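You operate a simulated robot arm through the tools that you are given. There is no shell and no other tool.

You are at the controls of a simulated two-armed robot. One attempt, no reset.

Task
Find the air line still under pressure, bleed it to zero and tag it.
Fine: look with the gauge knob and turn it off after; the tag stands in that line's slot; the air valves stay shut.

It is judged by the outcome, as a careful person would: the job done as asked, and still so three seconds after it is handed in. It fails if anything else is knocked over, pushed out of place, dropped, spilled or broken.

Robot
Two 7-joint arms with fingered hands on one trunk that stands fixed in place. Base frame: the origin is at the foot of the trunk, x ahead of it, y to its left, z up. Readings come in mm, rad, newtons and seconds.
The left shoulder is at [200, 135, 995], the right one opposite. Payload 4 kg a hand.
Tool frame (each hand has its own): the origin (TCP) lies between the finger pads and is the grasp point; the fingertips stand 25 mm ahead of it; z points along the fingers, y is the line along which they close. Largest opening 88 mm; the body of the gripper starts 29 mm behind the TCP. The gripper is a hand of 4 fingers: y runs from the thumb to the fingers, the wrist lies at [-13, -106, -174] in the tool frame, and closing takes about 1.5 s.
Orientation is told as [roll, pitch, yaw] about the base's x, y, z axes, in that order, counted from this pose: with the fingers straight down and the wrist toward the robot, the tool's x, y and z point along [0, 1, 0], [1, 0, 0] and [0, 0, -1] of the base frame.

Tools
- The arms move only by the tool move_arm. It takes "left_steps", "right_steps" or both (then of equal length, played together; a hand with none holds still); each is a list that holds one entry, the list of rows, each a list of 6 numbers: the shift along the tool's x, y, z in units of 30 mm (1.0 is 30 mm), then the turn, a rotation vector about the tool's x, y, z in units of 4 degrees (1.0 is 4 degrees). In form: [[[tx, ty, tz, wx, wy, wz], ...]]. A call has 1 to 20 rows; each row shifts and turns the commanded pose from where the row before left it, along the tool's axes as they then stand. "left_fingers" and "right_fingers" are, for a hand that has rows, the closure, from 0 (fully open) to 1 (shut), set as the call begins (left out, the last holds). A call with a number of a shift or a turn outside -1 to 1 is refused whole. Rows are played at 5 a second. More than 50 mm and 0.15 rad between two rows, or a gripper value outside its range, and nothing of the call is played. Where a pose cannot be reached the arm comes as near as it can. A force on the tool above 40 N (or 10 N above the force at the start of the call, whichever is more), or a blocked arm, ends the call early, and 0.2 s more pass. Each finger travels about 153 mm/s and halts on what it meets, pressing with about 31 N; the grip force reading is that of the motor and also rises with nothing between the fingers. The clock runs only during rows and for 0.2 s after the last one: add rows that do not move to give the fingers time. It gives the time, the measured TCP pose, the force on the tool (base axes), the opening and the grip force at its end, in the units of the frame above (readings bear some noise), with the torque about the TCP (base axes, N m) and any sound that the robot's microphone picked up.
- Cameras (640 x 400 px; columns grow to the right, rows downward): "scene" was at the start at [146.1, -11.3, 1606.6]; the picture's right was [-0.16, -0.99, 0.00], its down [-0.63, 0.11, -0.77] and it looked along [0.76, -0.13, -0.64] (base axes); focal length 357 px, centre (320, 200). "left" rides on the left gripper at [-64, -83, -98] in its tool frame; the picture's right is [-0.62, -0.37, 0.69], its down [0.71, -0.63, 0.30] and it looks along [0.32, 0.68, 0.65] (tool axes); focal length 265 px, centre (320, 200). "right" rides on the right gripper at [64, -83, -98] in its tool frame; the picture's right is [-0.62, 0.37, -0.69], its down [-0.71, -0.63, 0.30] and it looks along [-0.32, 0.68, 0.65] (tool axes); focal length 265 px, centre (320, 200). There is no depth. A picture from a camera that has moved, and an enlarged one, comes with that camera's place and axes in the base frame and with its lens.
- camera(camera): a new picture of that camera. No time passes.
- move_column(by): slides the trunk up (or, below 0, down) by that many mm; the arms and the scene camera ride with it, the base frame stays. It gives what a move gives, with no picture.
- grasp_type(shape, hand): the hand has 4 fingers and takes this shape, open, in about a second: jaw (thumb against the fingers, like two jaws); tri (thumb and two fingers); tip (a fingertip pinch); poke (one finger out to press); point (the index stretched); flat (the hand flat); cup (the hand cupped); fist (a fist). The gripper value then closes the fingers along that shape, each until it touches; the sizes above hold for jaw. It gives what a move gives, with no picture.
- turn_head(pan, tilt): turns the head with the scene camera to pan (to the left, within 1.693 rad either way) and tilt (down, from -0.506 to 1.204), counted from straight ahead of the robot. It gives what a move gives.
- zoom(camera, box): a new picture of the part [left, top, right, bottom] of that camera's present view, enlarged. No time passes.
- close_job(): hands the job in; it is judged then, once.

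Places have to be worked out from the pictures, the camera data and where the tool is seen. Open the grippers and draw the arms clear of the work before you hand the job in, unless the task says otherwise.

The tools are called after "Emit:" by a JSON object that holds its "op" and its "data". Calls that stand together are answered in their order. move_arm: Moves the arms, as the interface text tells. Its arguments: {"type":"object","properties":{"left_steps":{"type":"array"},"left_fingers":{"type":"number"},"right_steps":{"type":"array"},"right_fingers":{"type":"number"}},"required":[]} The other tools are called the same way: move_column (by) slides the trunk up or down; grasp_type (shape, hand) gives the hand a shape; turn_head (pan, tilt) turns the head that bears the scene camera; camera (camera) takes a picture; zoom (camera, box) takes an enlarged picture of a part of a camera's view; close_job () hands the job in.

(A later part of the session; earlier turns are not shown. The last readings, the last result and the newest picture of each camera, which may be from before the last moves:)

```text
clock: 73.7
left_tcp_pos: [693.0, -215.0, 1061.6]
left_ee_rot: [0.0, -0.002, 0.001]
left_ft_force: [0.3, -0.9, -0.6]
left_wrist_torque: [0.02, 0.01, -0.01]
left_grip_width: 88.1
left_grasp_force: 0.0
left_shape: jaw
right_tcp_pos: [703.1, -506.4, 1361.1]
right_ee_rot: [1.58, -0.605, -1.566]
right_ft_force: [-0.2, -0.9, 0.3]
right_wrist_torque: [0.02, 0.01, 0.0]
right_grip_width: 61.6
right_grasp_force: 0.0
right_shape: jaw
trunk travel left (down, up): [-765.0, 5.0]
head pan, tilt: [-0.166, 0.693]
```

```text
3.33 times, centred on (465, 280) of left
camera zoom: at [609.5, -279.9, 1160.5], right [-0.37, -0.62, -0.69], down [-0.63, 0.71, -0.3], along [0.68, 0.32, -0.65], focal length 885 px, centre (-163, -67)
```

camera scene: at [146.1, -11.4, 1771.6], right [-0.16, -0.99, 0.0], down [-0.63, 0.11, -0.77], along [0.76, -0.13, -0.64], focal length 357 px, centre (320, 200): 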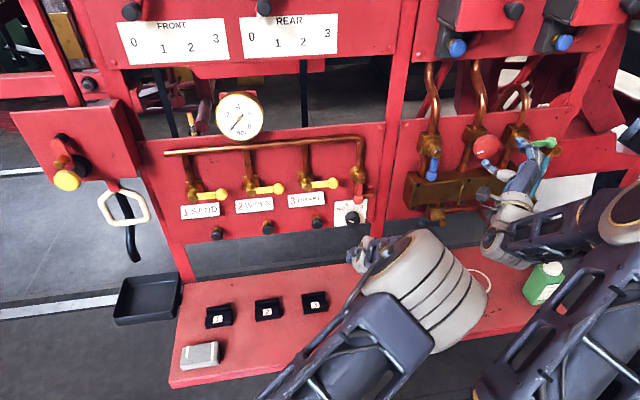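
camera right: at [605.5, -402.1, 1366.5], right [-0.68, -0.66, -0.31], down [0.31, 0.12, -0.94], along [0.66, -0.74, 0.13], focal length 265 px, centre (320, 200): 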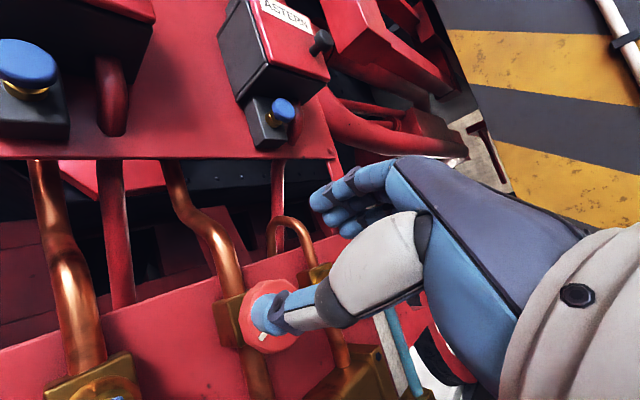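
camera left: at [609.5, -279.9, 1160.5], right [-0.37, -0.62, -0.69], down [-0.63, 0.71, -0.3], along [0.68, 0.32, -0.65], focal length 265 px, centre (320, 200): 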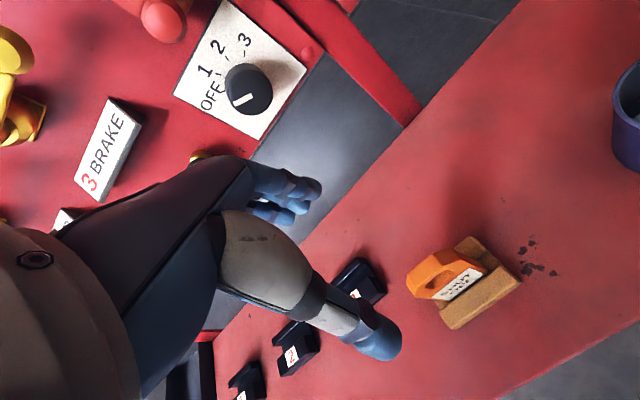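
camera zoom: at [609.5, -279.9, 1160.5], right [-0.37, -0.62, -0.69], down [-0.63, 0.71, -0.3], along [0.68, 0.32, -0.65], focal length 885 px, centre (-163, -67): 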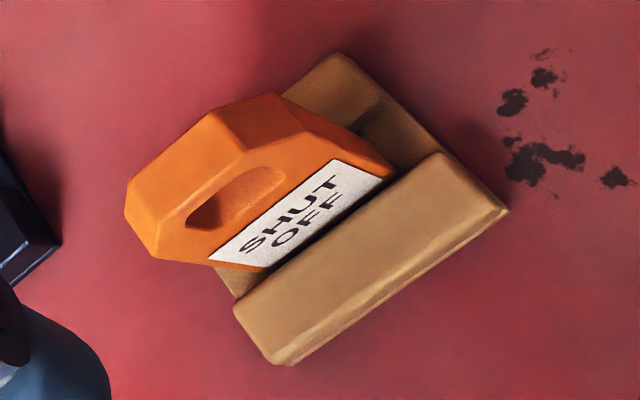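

I judge the tag's front face at x≈681 with ~11 mm thickness (centre ≈687), y≈-217, top z≈952, and the stand's rails topping out near 865. I lower the open hand to TCP z≈937 astride the tag.

Emit:
{"op": "move_arm", "data": {"left_steps": [[[-0.01, -0.04, 0.83, 0, 0, 0], [-0.01, -0.04, 0.83, 0, 0, 0], [-0.01, -0.04, 0.83, 0, 0, 0], [-0.01, -0.04, 0.83, 0, 0, 0], [-0.01, -0.04, 0.83, 0, 0, 0], [0, 0, 0, 0, 0, 0]]]}}

Emit:
{"op": "camera", "data": {"camera": "left"}}

Emit:
{"op": "camera", "data": {"camera": "scene"}}

```text
clock: 75.1
left_tcp_pos: [684.2, -217.9, 936.8]
left_ee_rot: [0.0, 0.0, 0.0]
left_ft_force: [-0.2, -0.9, -0.5]
left_wrist_torque: [0.01, -0.04, -0.01]
left_grip_width: 88.0
left_grasp_force: 0.1
left_shape: jaw
right_tcp_pos: [704.1, -506.1, 1361.7]
right_ee_rot: [1.58, -0.603, -1.568]
right_ft_force: [0.3, -0.2, 0.4]
right_wrist_torque: [-0.02, -0.01, -0.01]
right_grip_width: 61.5
right_grasp_force: 0.0
right_shape: jaw
trunk travel left (down, up): [-765.0, 5.0]
head pan, tilt: [-0.166, 0.693]
```

```text
taken
camera left: at [601.5, -281.9, 1035.6], right [-0.37, -0.62, -0.69], down [-0.63, 0.71, -0.31], along [0.68, 0.32, -0.65], focal length 265 px, centre (320, 200)
```

left: 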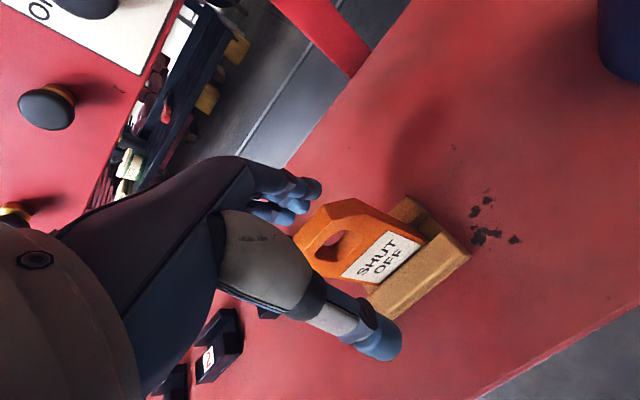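

```text
taken
camera scene: at [146.1, -11.4, 1771.6], right [-0.16, -0.99, 0.0], down [-0.63, 0.11, -0.77], along [0.76, -0.13, -0.64], focal length 357 px, centre (320, 200)
```

scene: 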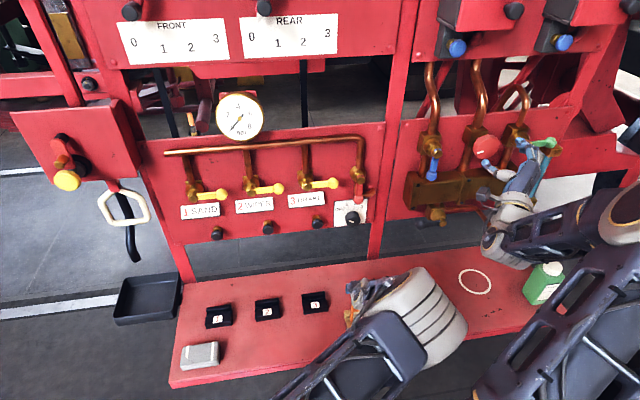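

The tag stands between thumb and fingers. I close the hand on it.

Emit:
{"op": "move_arm", "data": {"left_steps": [[[0, 0.1, 0, 0, 0, 0], [0, 0, 0, 0, 0, 0], [0, 0, 0, 0, 0, 0], [0, 0, 0, 0, 0, 0], [0, 0, 0, 0, 0, 0], [0, 0, 0, 0, 0, 0], [0, 0, 0, 0, 0, 0], [0, 0, 0, 0, 0, 0]]], "left_fingers": 1.0}}

Emit:
{"op": "camera", "data": {"camera": "left"}}

```text
clock: 76.9
left_tcp_pos: [687.2, -217.3, 936.8]
left_ee_rot: [0.0, 0.0, 0.0]
left_ft_force: [2.8, 1.2, -0.9]
left_wrist_torque: [0.13, -0.27, -0.1]
left_grip_width: 8.4
left_grasp_force: 30.6
left_shape: jaw
right_tcp_pos: [704.2, -506.3, 1362.2]
right_ee_rot: [1.58, -0.606, -1.568]
right_ft_force: [0.5, 1.2, 0.1]
right_wrist_torque: [0.0, 0.0, -0.05]
right_grip_width: 61.2
right_grasp_force: 0.1
right_shape: jaw
trunk travel left (down, up): [-765.0, 5.0]
head pan, tilt: [-0.166, 0.693]
```

```text
taken
camera left: at [604.9, -282.1, 1035.6], right [-0.37, -0.62, -0.69], down [-0.63, 0.71, -0.3], along [0.68, 0.32, -0.65], focal length 265 px, centre (320, 200)
```

left: 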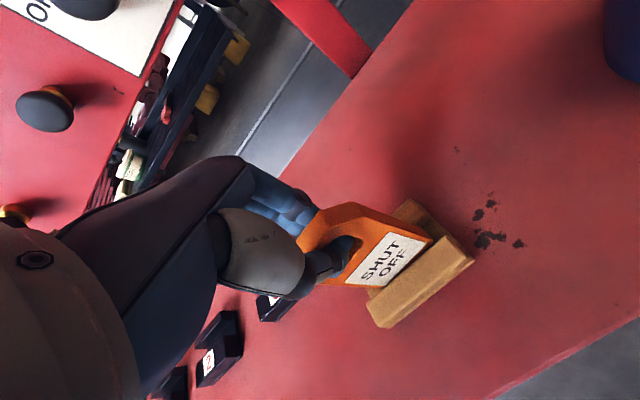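

Grip holds at 31 N with little side force. I lift straight up and check that only the tag comes.

Emit:
{"op": "move_arm", "data": {"left_steps": [[[0, 0, -0.4, 0, 0, 0], [0, 0, -0.5, 0, 0, 0], [0, 0, -0.7, 0, 0, 0], [0, 0, -0.9, 0, 0, 0], [0, 0, -0.9, 0, 0, 0], [0, 0, 0, 0, 0, 0]]]}}

Emit:
{"op": "camera", "data": {"camera": "left"}}

Emit:
{"op": "camera", "data": {"camera": "scene"}}

```text
clock: 78.3
left_tcp_pos: [687.8, -217.2, 1039.6]
left_ee_rot: [-0.001, 0.0, 0.0]
left_ft_force: [0.2, 1.2, -0.1]
left_wrist_torque: [0.03, -0.01, 0.03]
left_grip_width: 6.9
left_grasp_force: 30.9
left_shape: jaw
right_tcp_pos: [704.4, -506.9, 1362.5]
right_ee_rot: [1.579, -0.605, -1.569]
right_ft_force: [-0.7, 0.1, 0.1]
right_wrist_torque: [0.04, -0.02, -0.03]
right_grip_width: 61.1
right_grasp_force: 0.1
right_shape: jaw
trunk travel left (down, up): [-765.0, 5.0]
head pan, tilt: [-0.166, 0.693]
```

```text
taken
camera left: at [605.4, -281.5, 1138.0], right [-0.37, -0.62, -0.69], down [-0.63, 0.71, -0.3], along [0.68, 0.32, -0.65], focal length 265 px, centre (320, 200)
```

left: 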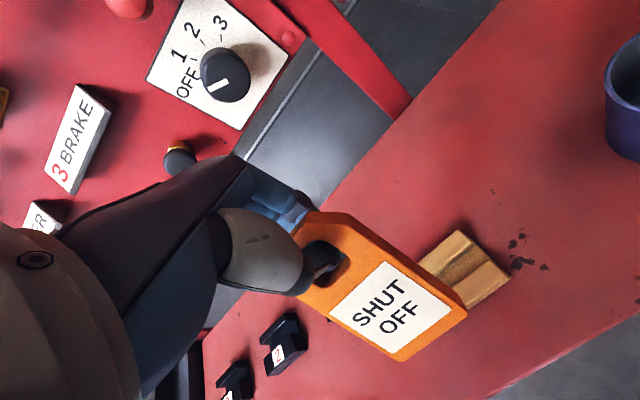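

```text
taken
camera scene: at [146.1, -11.4, 1771.6], right [-0.16, -0.99, 0.0], down [-0.63, 0.11, -0.77], along [0.76, -0.13, -0.64], focal length 357 px, centre (320, 200)
```

scene: 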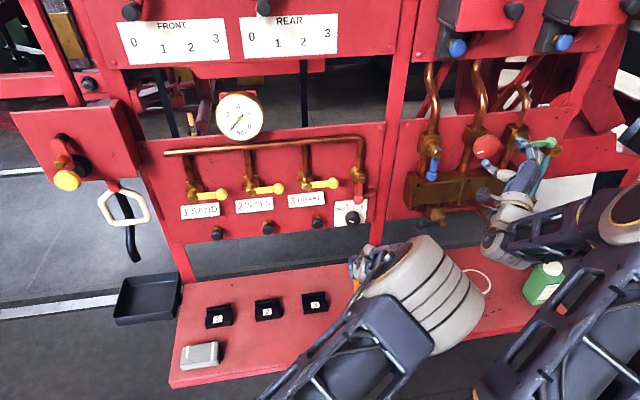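

The tag came free and the stand stayed put, but the tag looks tilted in the grip. I zoom in to check.

Emit:
{"op": "zoom", "data": {"camera": "left", "box": [260, 180, 520, 380]}}

Emit:
{"op": "zoom", "data": {"camera": "scene", "box": [330, 230, 410, 330]}}

Emit:
{"op": "camera", "data": {"camera": "right"}}

```text
2.00 times, centred on (390, 280) of left
camera zoom: at [605.4, -281.5, 1138.0], right [-0.37, -0.62, -0.69], down [-0.63, 0.71, -0.3], along [0.68, 0.32, -0.65], focal length 531 px, centre (180, 40)
```

zoom: 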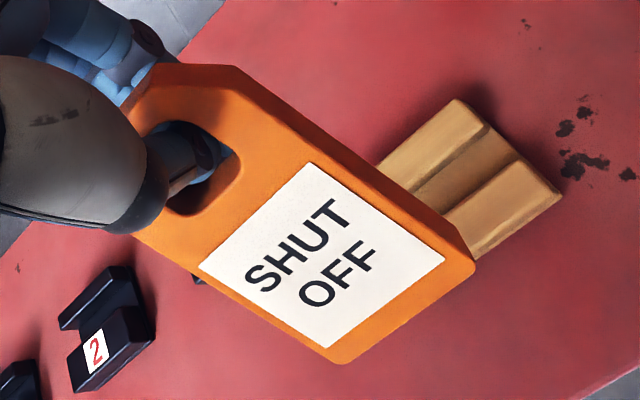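

```text
4.00 times, centred on (370, 280) of scene
camera zoom: at [146.1, -11.4, 1771.6], right [-0.16, -0.99, 0.0], down [-0.63, 0.11, -0.77], along [0.76, -0.13, -0.64], focal length 1426 px, centre (120, -120)
```

zoom: 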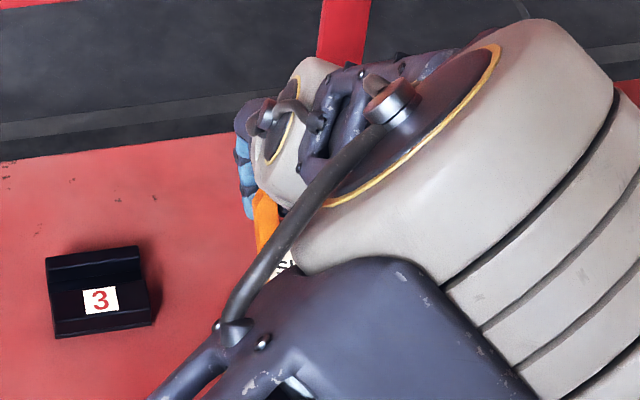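

```text
taken
camera right: at [605.7, -401.7, 1366.4], right [-0.68, -0.66, -0.31], down [0.31, 0.11, -0.94], along [0.66, -0.74, 0.13], focal length 265 px, centre (320, 200)
```

right: 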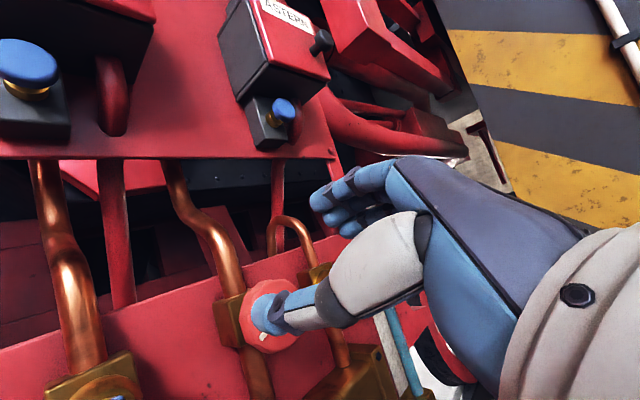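

From the label's corners I compute the tag is tilted ~31° in the grip, bottom toward the robot, still centred in y. I pitch the hand 31° forward to bring the tag upright and check how firmly it sits.

Emit:
{"op": "move_arm", "data": {"left_steps": [[[0, 0, -0.5, 0, 0, 0], [0, 0, 0, -1, 0, 0], [0, 0, 0, -1, 0, 0], [0, 0, 0, -1, 0, 0], [0, 0, 0, -1, 0, 0], [0, 0, 0, -1, 0, 0], [0, 0, 0, -1, 0, 0], [0, 0, 0, -1, 0, 0], [0, 0, 0, -0.75, 0, 0], [0, 0, 0, 0, 0, 0]]]}}

Emit:
{"op": "camera", "data": {"camera": "left"}}

Emit:
{"op": "camera", "data": {"camera": "scene"}}

```text
clock: 79.9
left_tcp_pos: [747.5, -174.8, 1128.3]
left_ee_rot: [-0.184, -0.414, 0.225]
left_ft_force: [0.3, 0.1, -0.9]
left_wrist_torque: [0.02, -0.02, 0.01]
left_grip_width: 6.7
left_grasp_force: 31.1
left_shape: jaw
right_tcp_pos: [697.4, -515.6, 1348.7]
right_ee_rot: [1.568, -0.586, -1.575]
right_ft_force: [0.1, -0.8, -0.6]
right_wrist_torque: [-0.02, -0.02, 0.0]
right_grip_width: 61.3
right_grasp_force: 0.0
right_shape: jaw
trunk travel left (down, up): [-765.0, 5.0]
head pan, tilt: [-0.166, 0.693]
stopped in row 7 (left hand): the arm was blocked; the commanded pose is now the measured one
```

```text
taken
camera left: at [641.5, -246.2, 1192.9], right [0.06, -0.74, -0.67], down [-0.54, 0.54, -0.65], along [0.84, 0.4, -0.37], focal length 265 px, centre (320, 200)
```

left: 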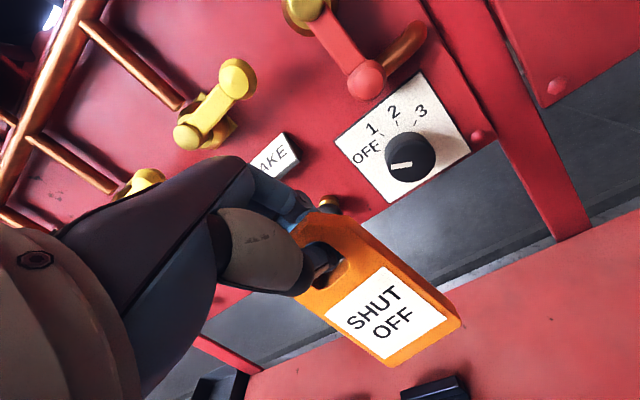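

```text
taken
camera scene: at [146.1, -11.5, 1771.6], right [-0.16, -0.99, 0.0], down [-0.63, 0.11, -0.77], along [0.76, -0.13, -0.64], focal length 357 px, centre (320, 200)
```

scene: 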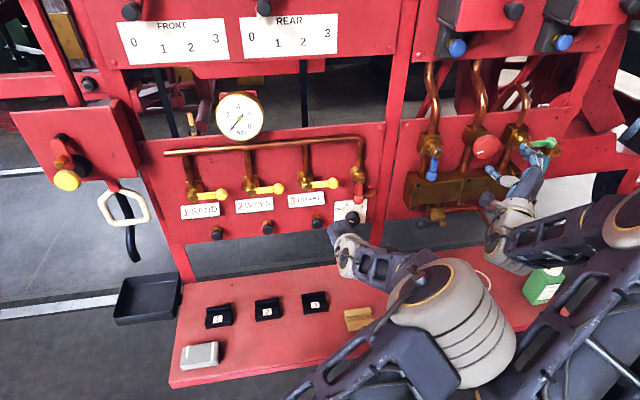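

The left elbow swung into the right arm and stopped the move; the tag is still held and nothing else is touched. I move the left hand back to the left, away from the right arm.

Emit:
{"op": "move_arm", "data": {"left_steps": [[[0.87, -0.024, -0.17, 0, 0, 0], [0.87, -0.024, -0.17, 0, 0, 0], [0.87, -0.024, -0.17, 0, 0, 0], [0.87, -0.024, -0.17, 0, 0, 0], [0.87, -0.024, -0.17, 0, 0, 0], [0.87, -0.024, -0.17, 0, 0, 0], [0.87, -0.024, -0.17, 0, 0, 0], [0, 0, 0, 0, 0, 0]]]}}

Emit:
{"op": "camera", "data": {"camera": "left"}}

Emit:
{"op": "camera", "data": {"camera": "scene"}}

```text
clock: 81.7
left_tcp_pos: [701.1, 6.3, 1125.2]
left_ee_rot: [-0.184, -0.414, 0.222]
left_ft_force: [0.3, 0.5, -0.7]
left_wrist_torque: [-0.01, 0.02, 0.0]
left_grip_width: 6.8
left_grasp_force: 31.3
left_shape: jaw
right_tcp_pos: [698.7, -515.1, 1349.2]
right_ee_rot: [1.568, -0.585, -1.575]
right_ft_force: [0.7, 0.3, -0.5]
right_wrist_torque: [0.0, 0.02, 0.04]
right_grip_width: 61.5
right_grasp_force: 0.0
right_shape: jaw
trunk travel left (down, up): [-765.0, 5.0]
head pan, tilt: [-0.166, 0.693]
```

```text
taken
camera left: at [594.5, -65.5, 1191.8], right [0.06, -0.74, -0.67], down [-0.54, 0.54, -0.65], along [0.84, 0.4, -0.37], focal length 265 px, centre (320, 200)
```

left: 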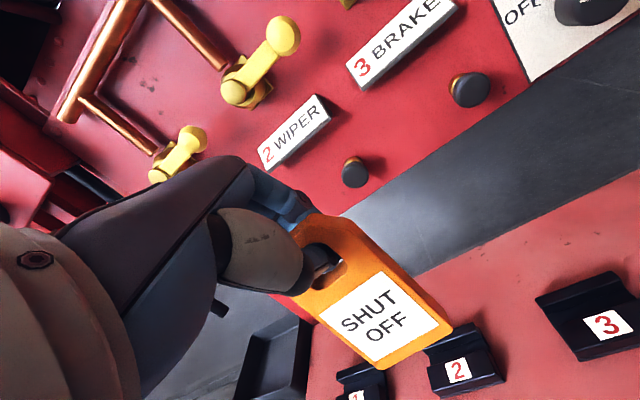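

```text
taken
camera scene: at [146.1, -11.4, 1771.6], right [-0.16, -0.99, 0.0], down [-0.63, 0.11, -0.77], along [0.76, -0.13, -0.64], focal length 357 px, centre (320, 200)
```

scene: 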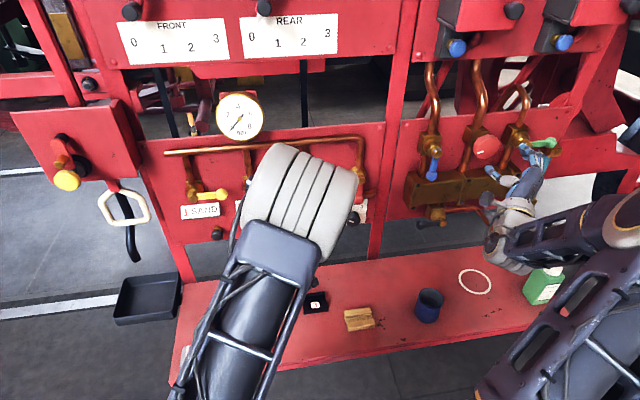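

All other objects are still in place. I straighten the hand's yaw and roll, then carry the tag left to above slot 1 (which I place at x≈762, y≈181).

Emit:
{"op": "move_arm", "data": {"left_steps": [[[0, 0, 0, -0.51, 0.38, 0.98], [0, 0, 0, -0.51, 0.38, 0.98], [0, 0, 0, -0.51, 0.38, 0.98], [0.972, 0.247, 0.31, 0, 0, 0], [0.972, 0.247, 0.31, 0, 0, 0], [0.972, 0.247, 0.31, 0, 0, 0], [0.972, 0.247, 0.31, 0, 0, 0], [0.972, 0.247, 0.31, 0, 0, 0], [0.972, 0.247, 0.31, 0, 0, 0], [0, 0, 0, 0, 0, 0]]]}}

Emit:
{"op": "camera", "data": {"camera": "left"}}

Emit:
{"op": "camera", "data": {"camera": "scene"}}

```text
clock: 83.9
left_tcp_pos: [767.7, 180.6, 1101.4]
left_ee_rot: [-0.003, -0.539, 0.004]
left_ft_force: [0.9, 0.3, -0.1]
left_wrist_torque: [0.01, -0.05, 0.01]
left_grip_width: 6.8
left_grasp_force: 30.7
left_shape: jaw
right_tcp_pos: [698.0, -514.8, 1350.1]
right_ee_rot: [1.569, -0.585, -1.576]
right_ft_force: [0.0, 0.1, 0.1]
right_wrist_torque: [0.0, -0.02, -0.01]
right_grip_width: 61.5
right_grasp_force: 0.1
right_shape: jaw
trunk travel left (down, up): [-765.0, 5.0]
head pan, tilt: [-0.166, 0.693]
```

```text
taken
camera left: at [645.7, 115.2, 1142.6], right [0.04, -0.62, -0.78], down [-0.39, 0.71, -0.59], along [0.92, 0.33, -0.21], focal length 265 px, centre (320, 200)
```

left: 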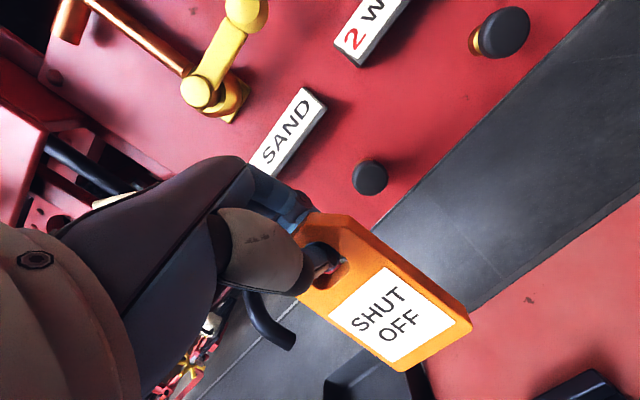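

```text
taken
camera scene: at [146.1, -11.3, 1771.6], right [-0.16, -0.99, 0.0], down [-0.63, 0.1, -0.77], along [0.76, -0.13, -0.64], focal length 357 px, centre (320, 200)
```

scene: 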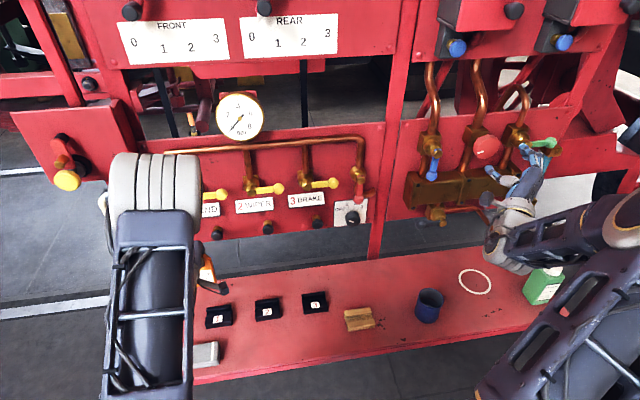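

The scene camera sees the tag edge and slot 1. I zoom on both to check the tag's tilt in the hand now.

Emit:
{"op": "zoom", "data": {"camera": "left", "box": [280, 200, 500, 380]}}

Emit:
{"op": "zoom", "data": {"camera": "scene", "box": [180, 240, 260, 340]}}

```text
2.22 times, centred on (390, 290) of left
camera zoom: at [645.7, 115.2, 1142.6], right [0.04, -0.62, -0.78], down [-0.39, 0.71, -0.59], along [0.92, 0.33, -0.21], focal length 590 px, centre (164, 0)
```

zoom: 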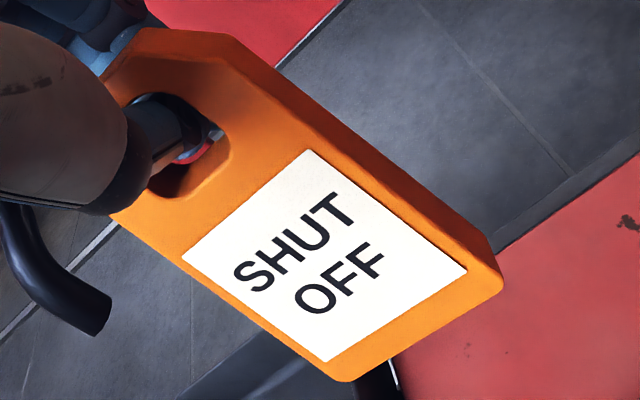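

```text
4.00 times, centred on (220, 290) of scene
camera zoom: at [146.1, -11.3, 1771.6], right [-0.16, -0.99, 0.0], down [-0.63, 0.1, -0.77], along [0.76, -0.13, -0.64], focal length 1426 px, centre (720, -160)
```

zoom: 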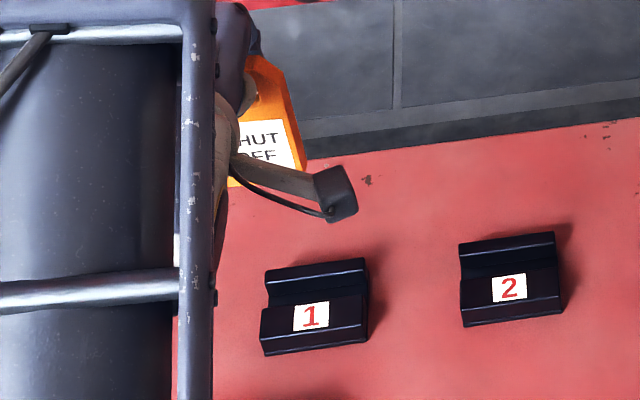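

Fitting the label corners, the tag makes ~43° with the hand axis, so about 12° of tilt remains. I add 12° of pitch, then lower so the tag's foot is ~35 mm above the slot floor, and recheck.

Emit:
{"op": "move_arm", "data": {"left_steps": [[[0, 0, 0, -1, 0, 0], [0, 0, 0, -1, 0, 0], [0, 0, 0, -1, 0, 0], [-0.013, -0.587, 0.602, 0, 0, 0], [-0.013, -0.587, 0.602, 0, 0, 0], [-0.013, -0.587, 0.602, 0, 0, 0], [-0.013, -0.587, 0.602, 0, 0, 0], [-0.013, -0.587, 0.602, 0, 0, 0], [0, 0, 0, 0, 0, 0]]]}}

Emit:
{"op": "camera", "data": {"camera": "left"}}

Emit:
{"op": "zoom", "data": {"camera": "scene", "box": [180, 250, 260, 350]}}

Emit:
{"op": "camera", "data": {"camera": "scene"}}

```text
clock: 85.9
left_tcp_pos: [765.3, 176.5, 973.9]
left_ee_rot: [-0.002, -0.747, 0.004]
left_ft_force: [-0.4, -1.0, -0.8]
left_wrist_torque: [-0.02, 0.01, 0.02]
left_grip_width: 6.7
left_grasp_force: 31.0
left_shape: jaw
right_tcp_pos: [698.4, -515.9, 1348.9]
right_ee_rot: [1.571, -0.583, -1.575]
right_ft_force: [0.0, 0.1, -0.3]
right_wrist_torque: [-0.02, -0.01, -0.01]
right_grip_width: 61.3
right_grasp_force: 0.1
right_shape: jaw
trunk travel left (down, up): [-765.0, 5.0]
head pan, tilt: [-0.166, 0.693]
```

```text
taken
camera left: at [638.3, 111.7, 989.3], right [0.2, -0.62, -0.76], down [-0.26, 0.71, -0.65], along [0.94, 0.33, -0.01], focal length 265 px, centre (320, 200)
```

left: 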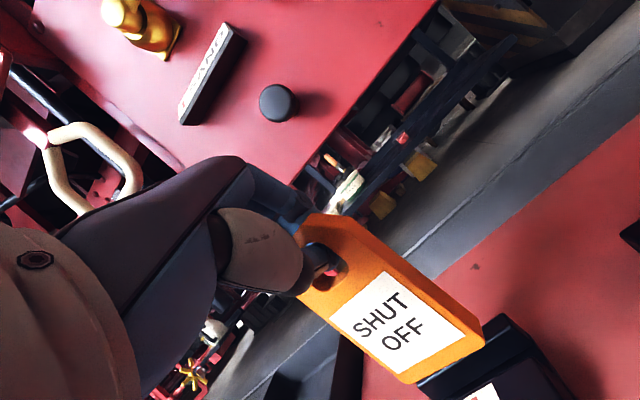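

```text
4.00 times, centred on (220, 300) of scene
camera zoom: at [146.1, -11.4, 1771.6], right [-0.16, -0.99, 0.0], down [-0.63, 0.11, -0.77], along [0.76, -0.13, -0.64], focal length 1426 px, centre (720, -200)
```

zoom: 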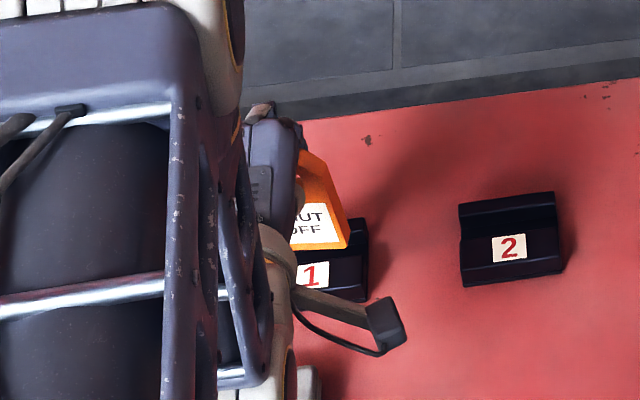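

```text
taken
camera scene: at [146.1, -11.4, 1771.6], right [-0.16, -0.99, 0.0], down [-0.63, 0.11, -0.77], along [0.76, -0.13, -0.64], focal length 357 px, centre (320, 200)
```

scene: 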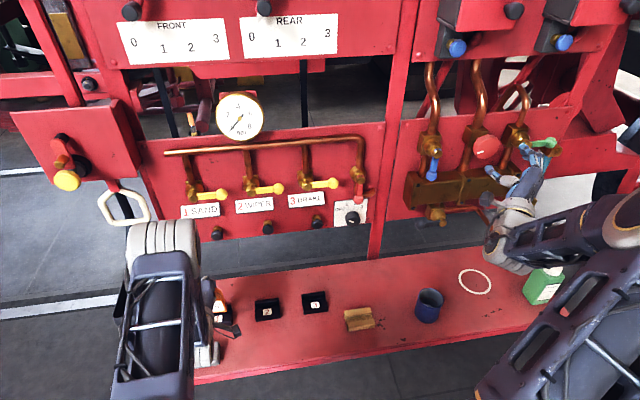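

The tag now hangs just above slot 1. I zoom closely in both views to check uprightness and alignment with the groove.

Emit:
{"op": "zoom", "data": {"camera": "left", "box": [300, 220, 540, 400]}}

Emit:
{"op": "zoom", "data": {"camera": "scene", "box": [205, 280, 245, 330]}}

```text
2.22 times, centred on (420, 310) of left
camera zoom: at [638.3, 111.7, 989.3], right [0.2, -0.62, -0.76], down [-0.26, 0.71, -0.65], along [0.94, 0.33, -0.01], focal length 590 px, centre (98, -44)
```

zoom: 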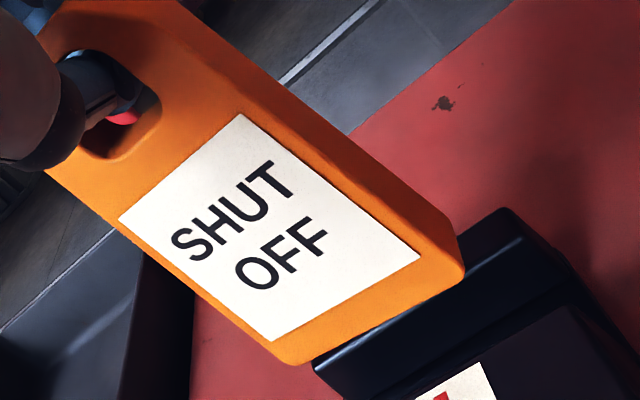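

```text
8.00 times, centred on (225, 305) of scene
camera zoom: at [146.1, -11.4, 1771.6], right [-0.16, -0.99, 0.0], down [-0.63, 0.11, -0.77], along [0.76, -0.13, -0.64], focal length 2853 px, centre (1080, -640)
```

zoom: 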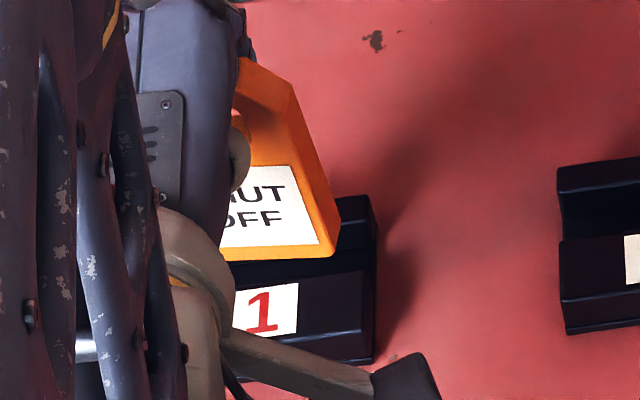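

The tag is upright within a few degrees. The slot's front rail looks deeper than the stand's, so I zoom on the identical, unobstructed slots 2 and 3 to find exactly where the groove lies.

Emit:
{"op": "zoom", "data": {"camera": "scene", "box": [250, 292, 290, 327]}}

Emit:
{"op": "zoom", "data": {"camera": "scene", "box": [338, 300, 382, 335]}}

Emit:
{"op": "zoom", "data": {"camera": "scene", "box": [210, 295, 240, 320]}}

```text
11.43 times, centred on (270, 310) of scene
camera zoom: at [146.1, -11.4, 1771.6], right [-0.16, -0.99, 0.0], down [-0.63, 0.11, -0.77], along [0.76, -0.13, -0.64], focal length 4075 px, centre (891, -1051)
```

zoom: 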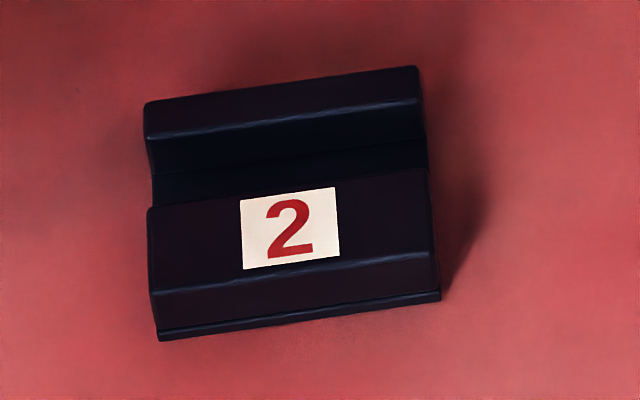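

```text
11.43 times, centred on (360, 318) of scene
camera zoom: at [146.1, -11.4, 1771.6], right [-0.16, -0.99, 0.0], down [-0.63, 0.11, -0.77], along [0.76, -0.13, -0.64], focal length 4075 px, centre (-137, -1143)
```

zoom: 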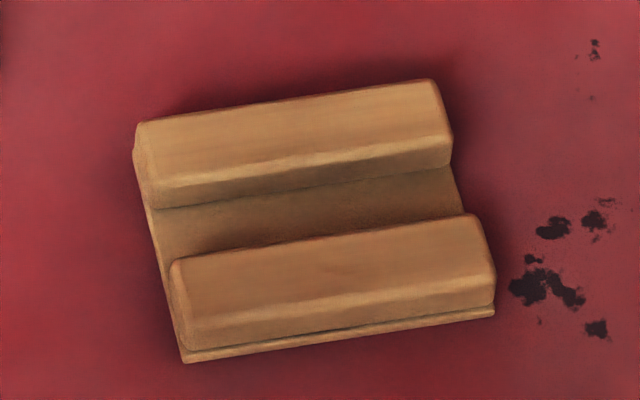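

```text
16.00 times, centred on (225, 308) of scene
camera zoom: at [146.1, -11.4, 1771.6], right [-0.16, -0.99, 0.0], down [-0.63, 0.11, -0.77], along [0.76, -0.13, -0.64], focal length 5705 px, centre (1840, -1520)
```

zoom: 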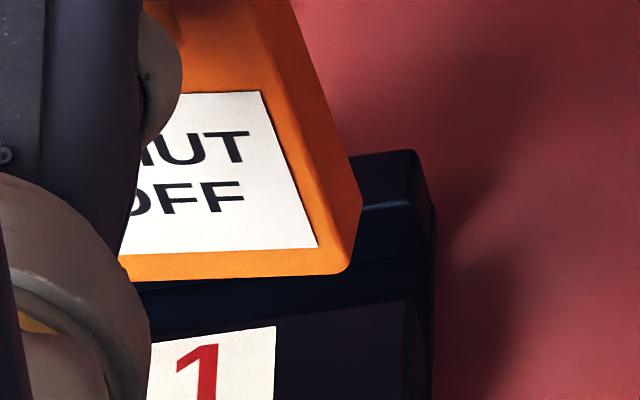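

The slot's groove lies between x≈760 and 780, i.e. further back than in the stand; the tag's front face (x≈751) should go to ≈764. I shift forward 12 mm and left 2 mm, lower 20 mm and look again.

Emit:
{"op": "move_arm", "data": {"left_steps": [[[0.07, 0.29, 0.27, 0, 0, 0], [0, -0.226, 0.245, 0, 0, 0], [0, -0.226, 0.245, 0, 0, 0], [0, 0, 0, 0, 0, 0]]]}}

Emit:
{"op": "zoom", "data": {"camera": "scene", "box": [205, 290, 245, 325]}}

Emit:
{"op": "zoom", "data": {"camera": "left", "box": [340, 240, 560, 400]}}

```text
clock: 86.9
left_tcp_pos: [776.7, 181.2, 956.1]
left_ee_rot: [-0.001, -0.748, 0.005]
left_ft_force: [0.6, 0.6, -1.2]
left_wrist_torque: [-0.01, -0.02, 0.03]
left_grip_width: 6.5
left_grasp_force: 30.9
left_shape: jaw
right_tcp_pos: [699.0, -515.3, 1349.4]
right_ee_rot: [1.569, -0.583, -1.576]
right_ft_force: [-0.3, 0.0, 0.8]
right_wrist_torque: [-0.01, -0.01, 0.02]
right_grip_width: 61.3
right_grasp_force: 0.1
right_shape: jaw
trunk travel left (down, up): [-765.0, 5.0]
head pan, tilt: [-0.166, 0.693]
```

```text
11.43 times, centred on (225, 308) of scene
camera zoom: at [146.1, -11.4, 1771.6], right [-0.16, -0.99, 0.0], down [-0.63, 0.11, -0.77], along [0.76, -0.13, -0.64], focal length 4075 px, centre (1406, -1029)
```

zoom: 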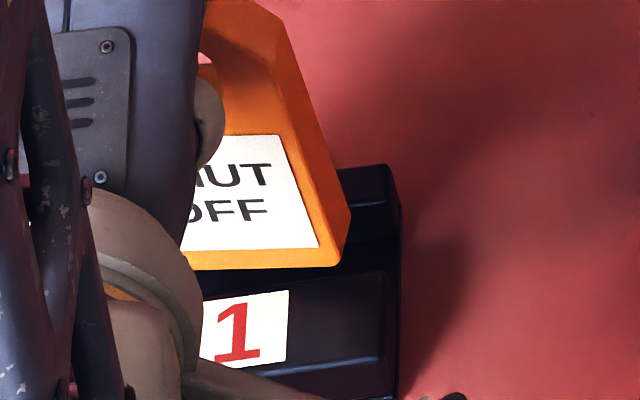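

```text
2.50 times, centred on (450, 320) of left
camera zoom: at [649.7, 115.0, 970.1], right [0.2, -0.62, -0.76], down [-0.26, 0.71, -0.65], along [0.94, 0.33, -0.01], focal length 664 px, centre (-5, -100)
```

zoom: 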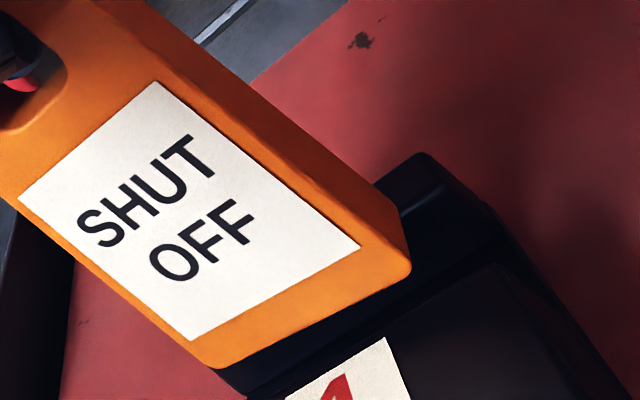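

Comparing both sight lines past the rail edge, the tag's face is about 2 mm short of the groove's front edge, with ~8 mm height left above the rail. I shift 5 mm forward, lower 8 mm and look.

Emit:
{"op": "move_arm", "data": {"left_steps": [[[0, 0.122, 0.113, 0, 0, 0], [0, -0.181, 0.196, 0, 0, 0], [0, 0, 0, 0, 0, 0]]]}}

Emit:
{"op": "zoom", "data": {"camera": "scene", "box": [205, 290, 245, 325]}}

Emit:
{"op": "zoom", "data": {"camera": "left", "box": [340, 240, 560, 400]}}

```text
clock: 87.7
left_tcp_pos: [781.2, 180.4, 947.1]
left_ee_rot: [-0.001, -0.749, 0.002]
left_ft_force: [0.0, -0.2, -1.2]
left_wrist_torque: [0.05, 0.01, 0.0]
left_grip_width: 6.2
left_grasp_force: 31.0
left_shape: jaw
right_tcp_pos: [698.3, -515.5, 1349.2]
right_ee_rot: [1.567, -0.584, -1.575]
right_ft_force: [-0.1, 0.7, -0.1]
right_wrist_torque: [-0.02, 0.03, -0.01]
right_grip_width: 61.5
right_grasp_force: 0.0
right_shape: jaw
trunk travel left (down, up): [-765.0, 5.0]
head pan, tilt: [-0.166, 0.693]
```

```text
11.43 times, centred on (225, 308) of scene
camera zoom: at [146.1, -11.4, 1771.6], right [-0.16, -0.99, 0.0], down [-0.63, 0.11, -0.77], along [0.76, -0.13, -0.64], focal length 4075 px, centre (1406, -1029)
```

zoom: 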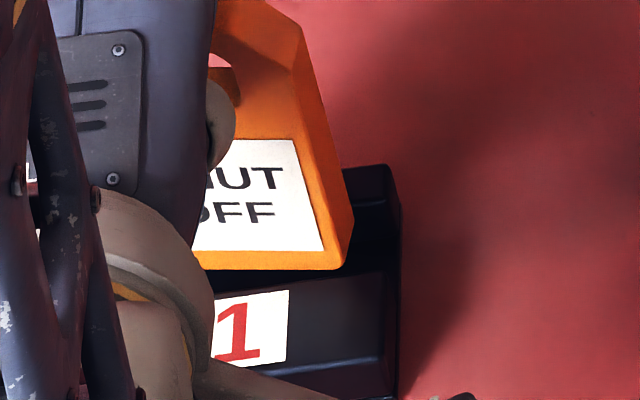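

```text
2.50 times, centred on (450, 320) of left
camera zoom: at [654.3, 114.3, 962.4], right [0.2, -0.62, -0.76], down [-0.26, 0.71, -0.65], along [0.94, 0.33, -0.01], focal length 664 px, centre (-5, -100)
```

zoom: 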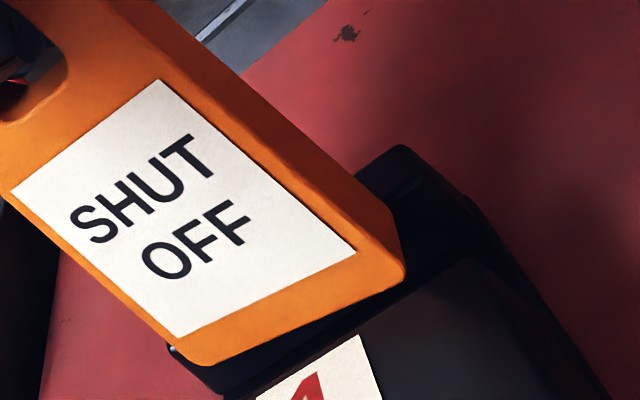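

The tag's face is now ~2 mm inside the groove's front edge with its foot at rail height. I lower 9 mm in small steps and read the force.

Emit:
{"op": "move_arm", "data": {"left_steps": [[[0, -0.032, 0.107, 0, 0, 0], [0, -0.068, 0.0734, 0, 0, 0], [0, -0.068, 0.0734, 0, 0, 0], [0, 0, 0, 0, 0, 0]]]}}

Emit:
{"op": "zoom", "data": {"camera": "scene", "box": [205, 290, 245, 325]}}

Emit:
{"op": "zoom", "data": {"camera": "left", "box": [340, 240, 560, 400]}}

```text
clock: 88.7
left_tcp_pos: [782.3, 181.2, 939.9]
left_ee_rot: [0.0, -0.753, 0.006]
left_ft_force: [-1.7, -1.4, 15.2]
left_wrist_torque: [0.0, 0.12, 0.03]
left_grip_width: 6.3
left_grasp_force: 30.5
left_shape: jaw
right_tcp_pos: [698.4, -515.5, 1349.6]
right_ee_rot: [1.569, -0.583, -1.575]
right_ft_force: [0.9, -0.1, -0.1]
right_wrist_torque: [0.02, -0.01, -0.01]
right_grip_width: 61.2
right_grasp_force: 0.2
right_shape: jaw
trunk travel left (down, up): [-765.0, 5.0]
head pan, tilt: [-0.166, 0.693]
```

```text
11.43 times, centred on (225, 308) of scene
camera zoom: at [145.5, -11.6, 1771.9], right [-0.16, -0.99, 0.0], down [-0.63, 0.11, -0.77], along [0.76, -0.13, -0.64], focal length 4075 px, centre (1406, -1029)
```

zoom: 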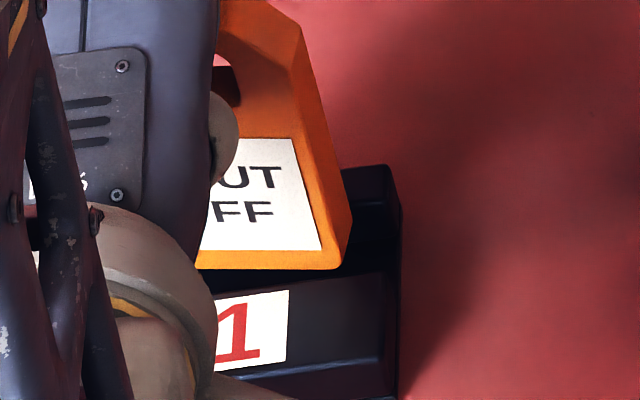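

```text
2.50 times, centred on (450, 320) of left
camera zoom: at [655.7, 115.1, 954.5], right [0.21, -0.62, -0.76], down [-0.25, 0.71, -0.65], along [0.94, 0.33, -0.01], focal length 664 px, centre (-5, -100)
```

zoom: 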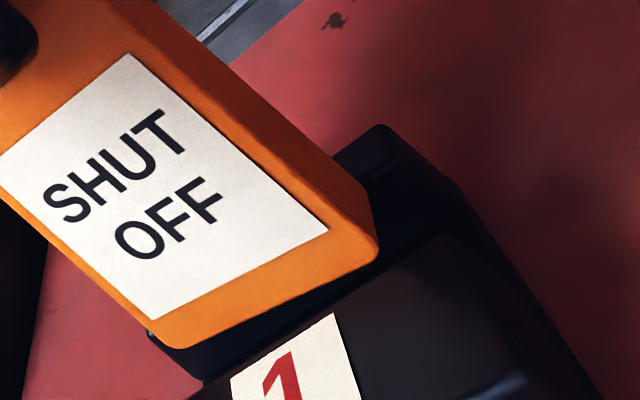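

Contact at 15 N came immediately: the tag's foot rests on a rail rather than in the groove. I zoom in tightly to see which rail it is on.

Emit:
{"op": "zoom", "data": {"camera": "left", "box": [440, 270, 540, 350]}}

Emit:
{"op": "zoom", "data": {"camera": "scene", "box": [222, 300, 242, 318]}}

Emit:
{"op": "camera", "data": {"camera": "left"}}

```text
5.00 times, centred on (490, 310) of left
camera zoom: at [655.7, 115.1, 954.5], right [0.21, -0.62, -0.76], down [-0.25, 0.71, -0.65], along [0.94, 0.33, -0.01], focal length 1327 px, centre (-530, -350)
```

zoom: 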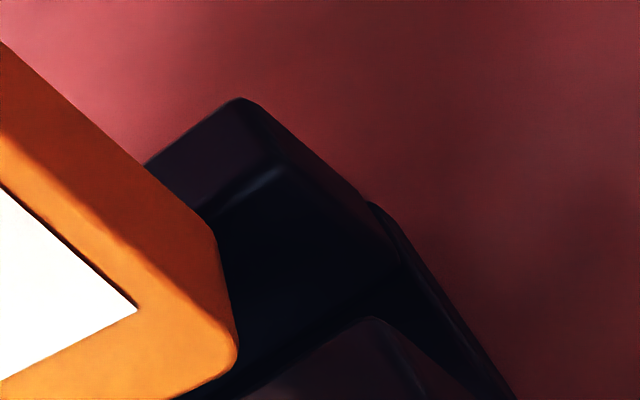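

```text
16.00 times, centred on (232, 309) of scene
camera zoom: at [145.5, -11.6, 1771.9], right [-0.16, -0.99, 0.0], down [-0.63, 0.11, -0.77], along [0.76, -0.13, -0.64], focal length 5705 px, centre (1728, -1544)
```

zoom: 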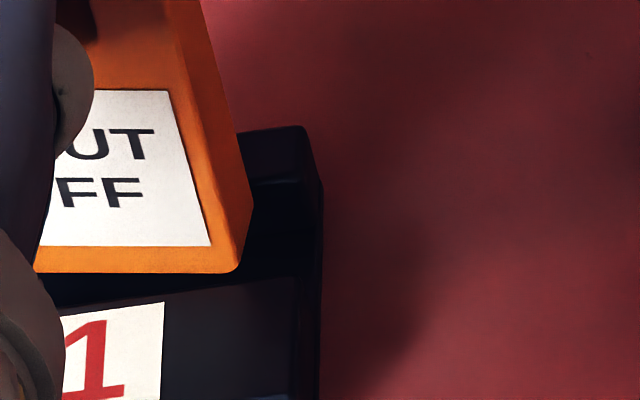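

```text
taken
camera left: at [655.7, 115.1, 954.5], right [0.21, -0.62, -0.76], down [-0.25, 0.71, -0.65], along [0.94, 0.33, -0.01], focal length 265 px, centre (320, 200)
```

left: 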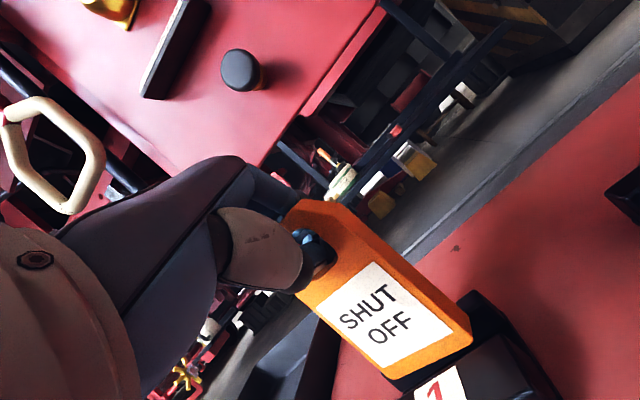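

The tag's lower edge appears level in the scene view where a squared edge should slope (−0.145): the tag has yawed ~8° in the grip and so jams on the rails. I lift 14 mm, turn the hand 8° about vertical to square it, and look again.

Emit:
{"op": "move_arm", "data": {"left_steps": [[[0, 0.16, -0.17, 0, 0, 0], [0, 0.16, -0.17, 0, 0, 0], [0, 0, 0, 0, 0.684, -0.73], [0, 0, 0, 0, 0.684, -0.73], [0, 0, 0, 0, 0, 0]]]}}

Emit:
{"op": "zoom", "data": {"camera": "scene", "box": [205, 290, 245, 325]}}

Emit:
{"op": "zoom", "data": {"camera": "left", "box": [290, 190, 550, 390]}}

```text
clock: 89.9
left_tcp_pos: [781.8, 180.8, 954.0]
left_ee_rot: [0.0, -0.748, 0.142]
left_ft_force: [1.3, -0.6, -0.9]
left_wrist_torque: [-0.01, 0.0, -0.01]
left_grip_width: 6.2
left_grasp_force: 30.8
left_shape: jaw
right_tcp_pos: [701.0, -514.8, 1349.8]
right_ee_rot: [1.569, -0.584, -1.575]
right_ft_force: [-0.2, 0.0, 0.0]
right_wrist_torque: [-0.02, 0.02, 0.0]
right_grip_width: 61.2
right_grasp_force: 0.1
right_shape: jaw
trunk travel left (down, up): [-765.0, 5.0]
head pan, tilt: [-0.166, 0.693]
```

```text
11.43 times, centred on (225, 308) of scene
camera zoom: at [146.1, -11.3, 1771.6], right [-0.16, -0.99, 0.0], down [-0.63, 0.11, -0.77], along [0.76, -0.13, -0.64], focal length 4075 px, centre (1406, -1029)
```

zoom: 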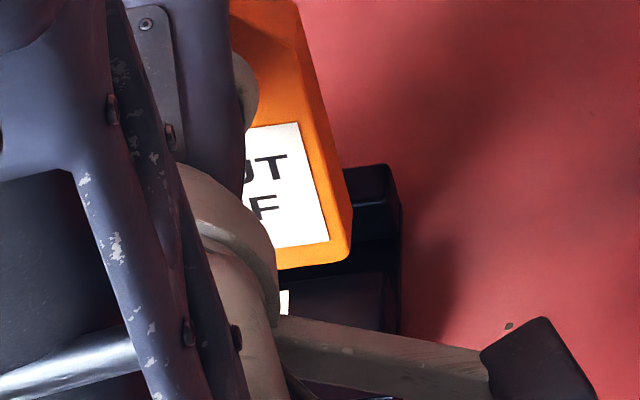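

```text
2.00 times, centred on (420, 290) of left
camera zoom: at [665.5, 97.9, 968.1], right [0.29, -0.59, -0.76], down [-0.35, 0.67, -0.65], along [0.89, 0.46, -0.01], focal length 531 px, centre (120, 20)
```

zoom: 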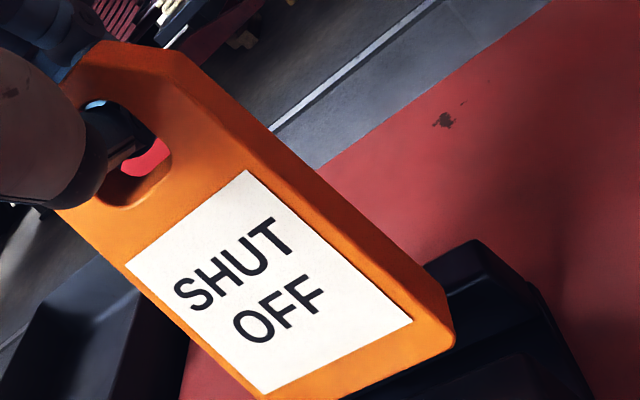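

The tag is now squared in yaw, but leans ~5° with its foot toward the robot. I pitch 5° more, which also brings the foot ~7 mm forward over the groove, and re-check.

Emit:
{"op": "move_arm", "data": {"left_steps": [[[0, 0, 0, -0.62, 0, 0], [0, 0, 0, -0.62, 0, 0], [0, 0, 0, 0, 0, 0]]]}}

Emit:
{"op": "zoom", "data": {"camera": "scene", "box": [205, 290, 245, 325]}}

Emit:
{"op": "zoom", "data": {"camera": "left", "box": [380, 260, 580, 400]}}

```text
clock: 90.7
left_tcp_pos: [783.1, 181.4, 951.7]
left_ee_rot: [-0.001, -0.837, 0.144]
left_ft_force: [-0.3, -0.6, -0.3]
left_wrist_torque: [-0.02, -0.03, 0.0]
left_grip_width: 5.9
left_grasp_force: 30.2
left_shape: jaw
right_tcp_pos: [698.9, -514.6, 1347.9]
right_ee_rot: [1.569, -0.584, -1.576]
right_ft_force: [0.1, 0.0, 0.2]
right_wrist_torque: [0.02, 0.0, 0.05]
right_grip_width: 61.2
right_grasp_force: 0.1
right_shape: jaw
trunk travel left (down, up): [-765.0, 5.0]
head pan, tilt: [-0.166, 0.693]
```

```text
11.43 times, centred on (225, 308) of scene
camera zoom: at [146.1, -11.4, 1771.6], right [-0.16, -0.99, 0.0], down [-0.63, 0.11, -0.77], along [0.76, -0.13, -0.64], focal length 4075 px, centre (1406, -1029)
```

zoom: 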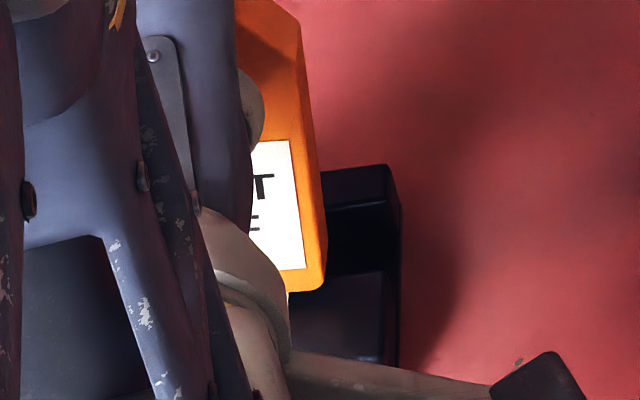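

```text
2.86 times, centred on (480, 330) of left
camera zoom: at [664.8, 97.5, 956.5], right [0.35, -0.58, -0.74], down [-0.3, 0.68, -0.67], along [0.89, 0.46, 0.07], focal length 758 px, centre (-137, -171)
```

zoom: 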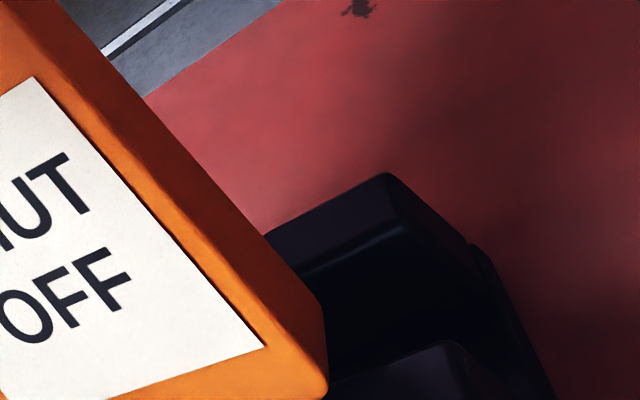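

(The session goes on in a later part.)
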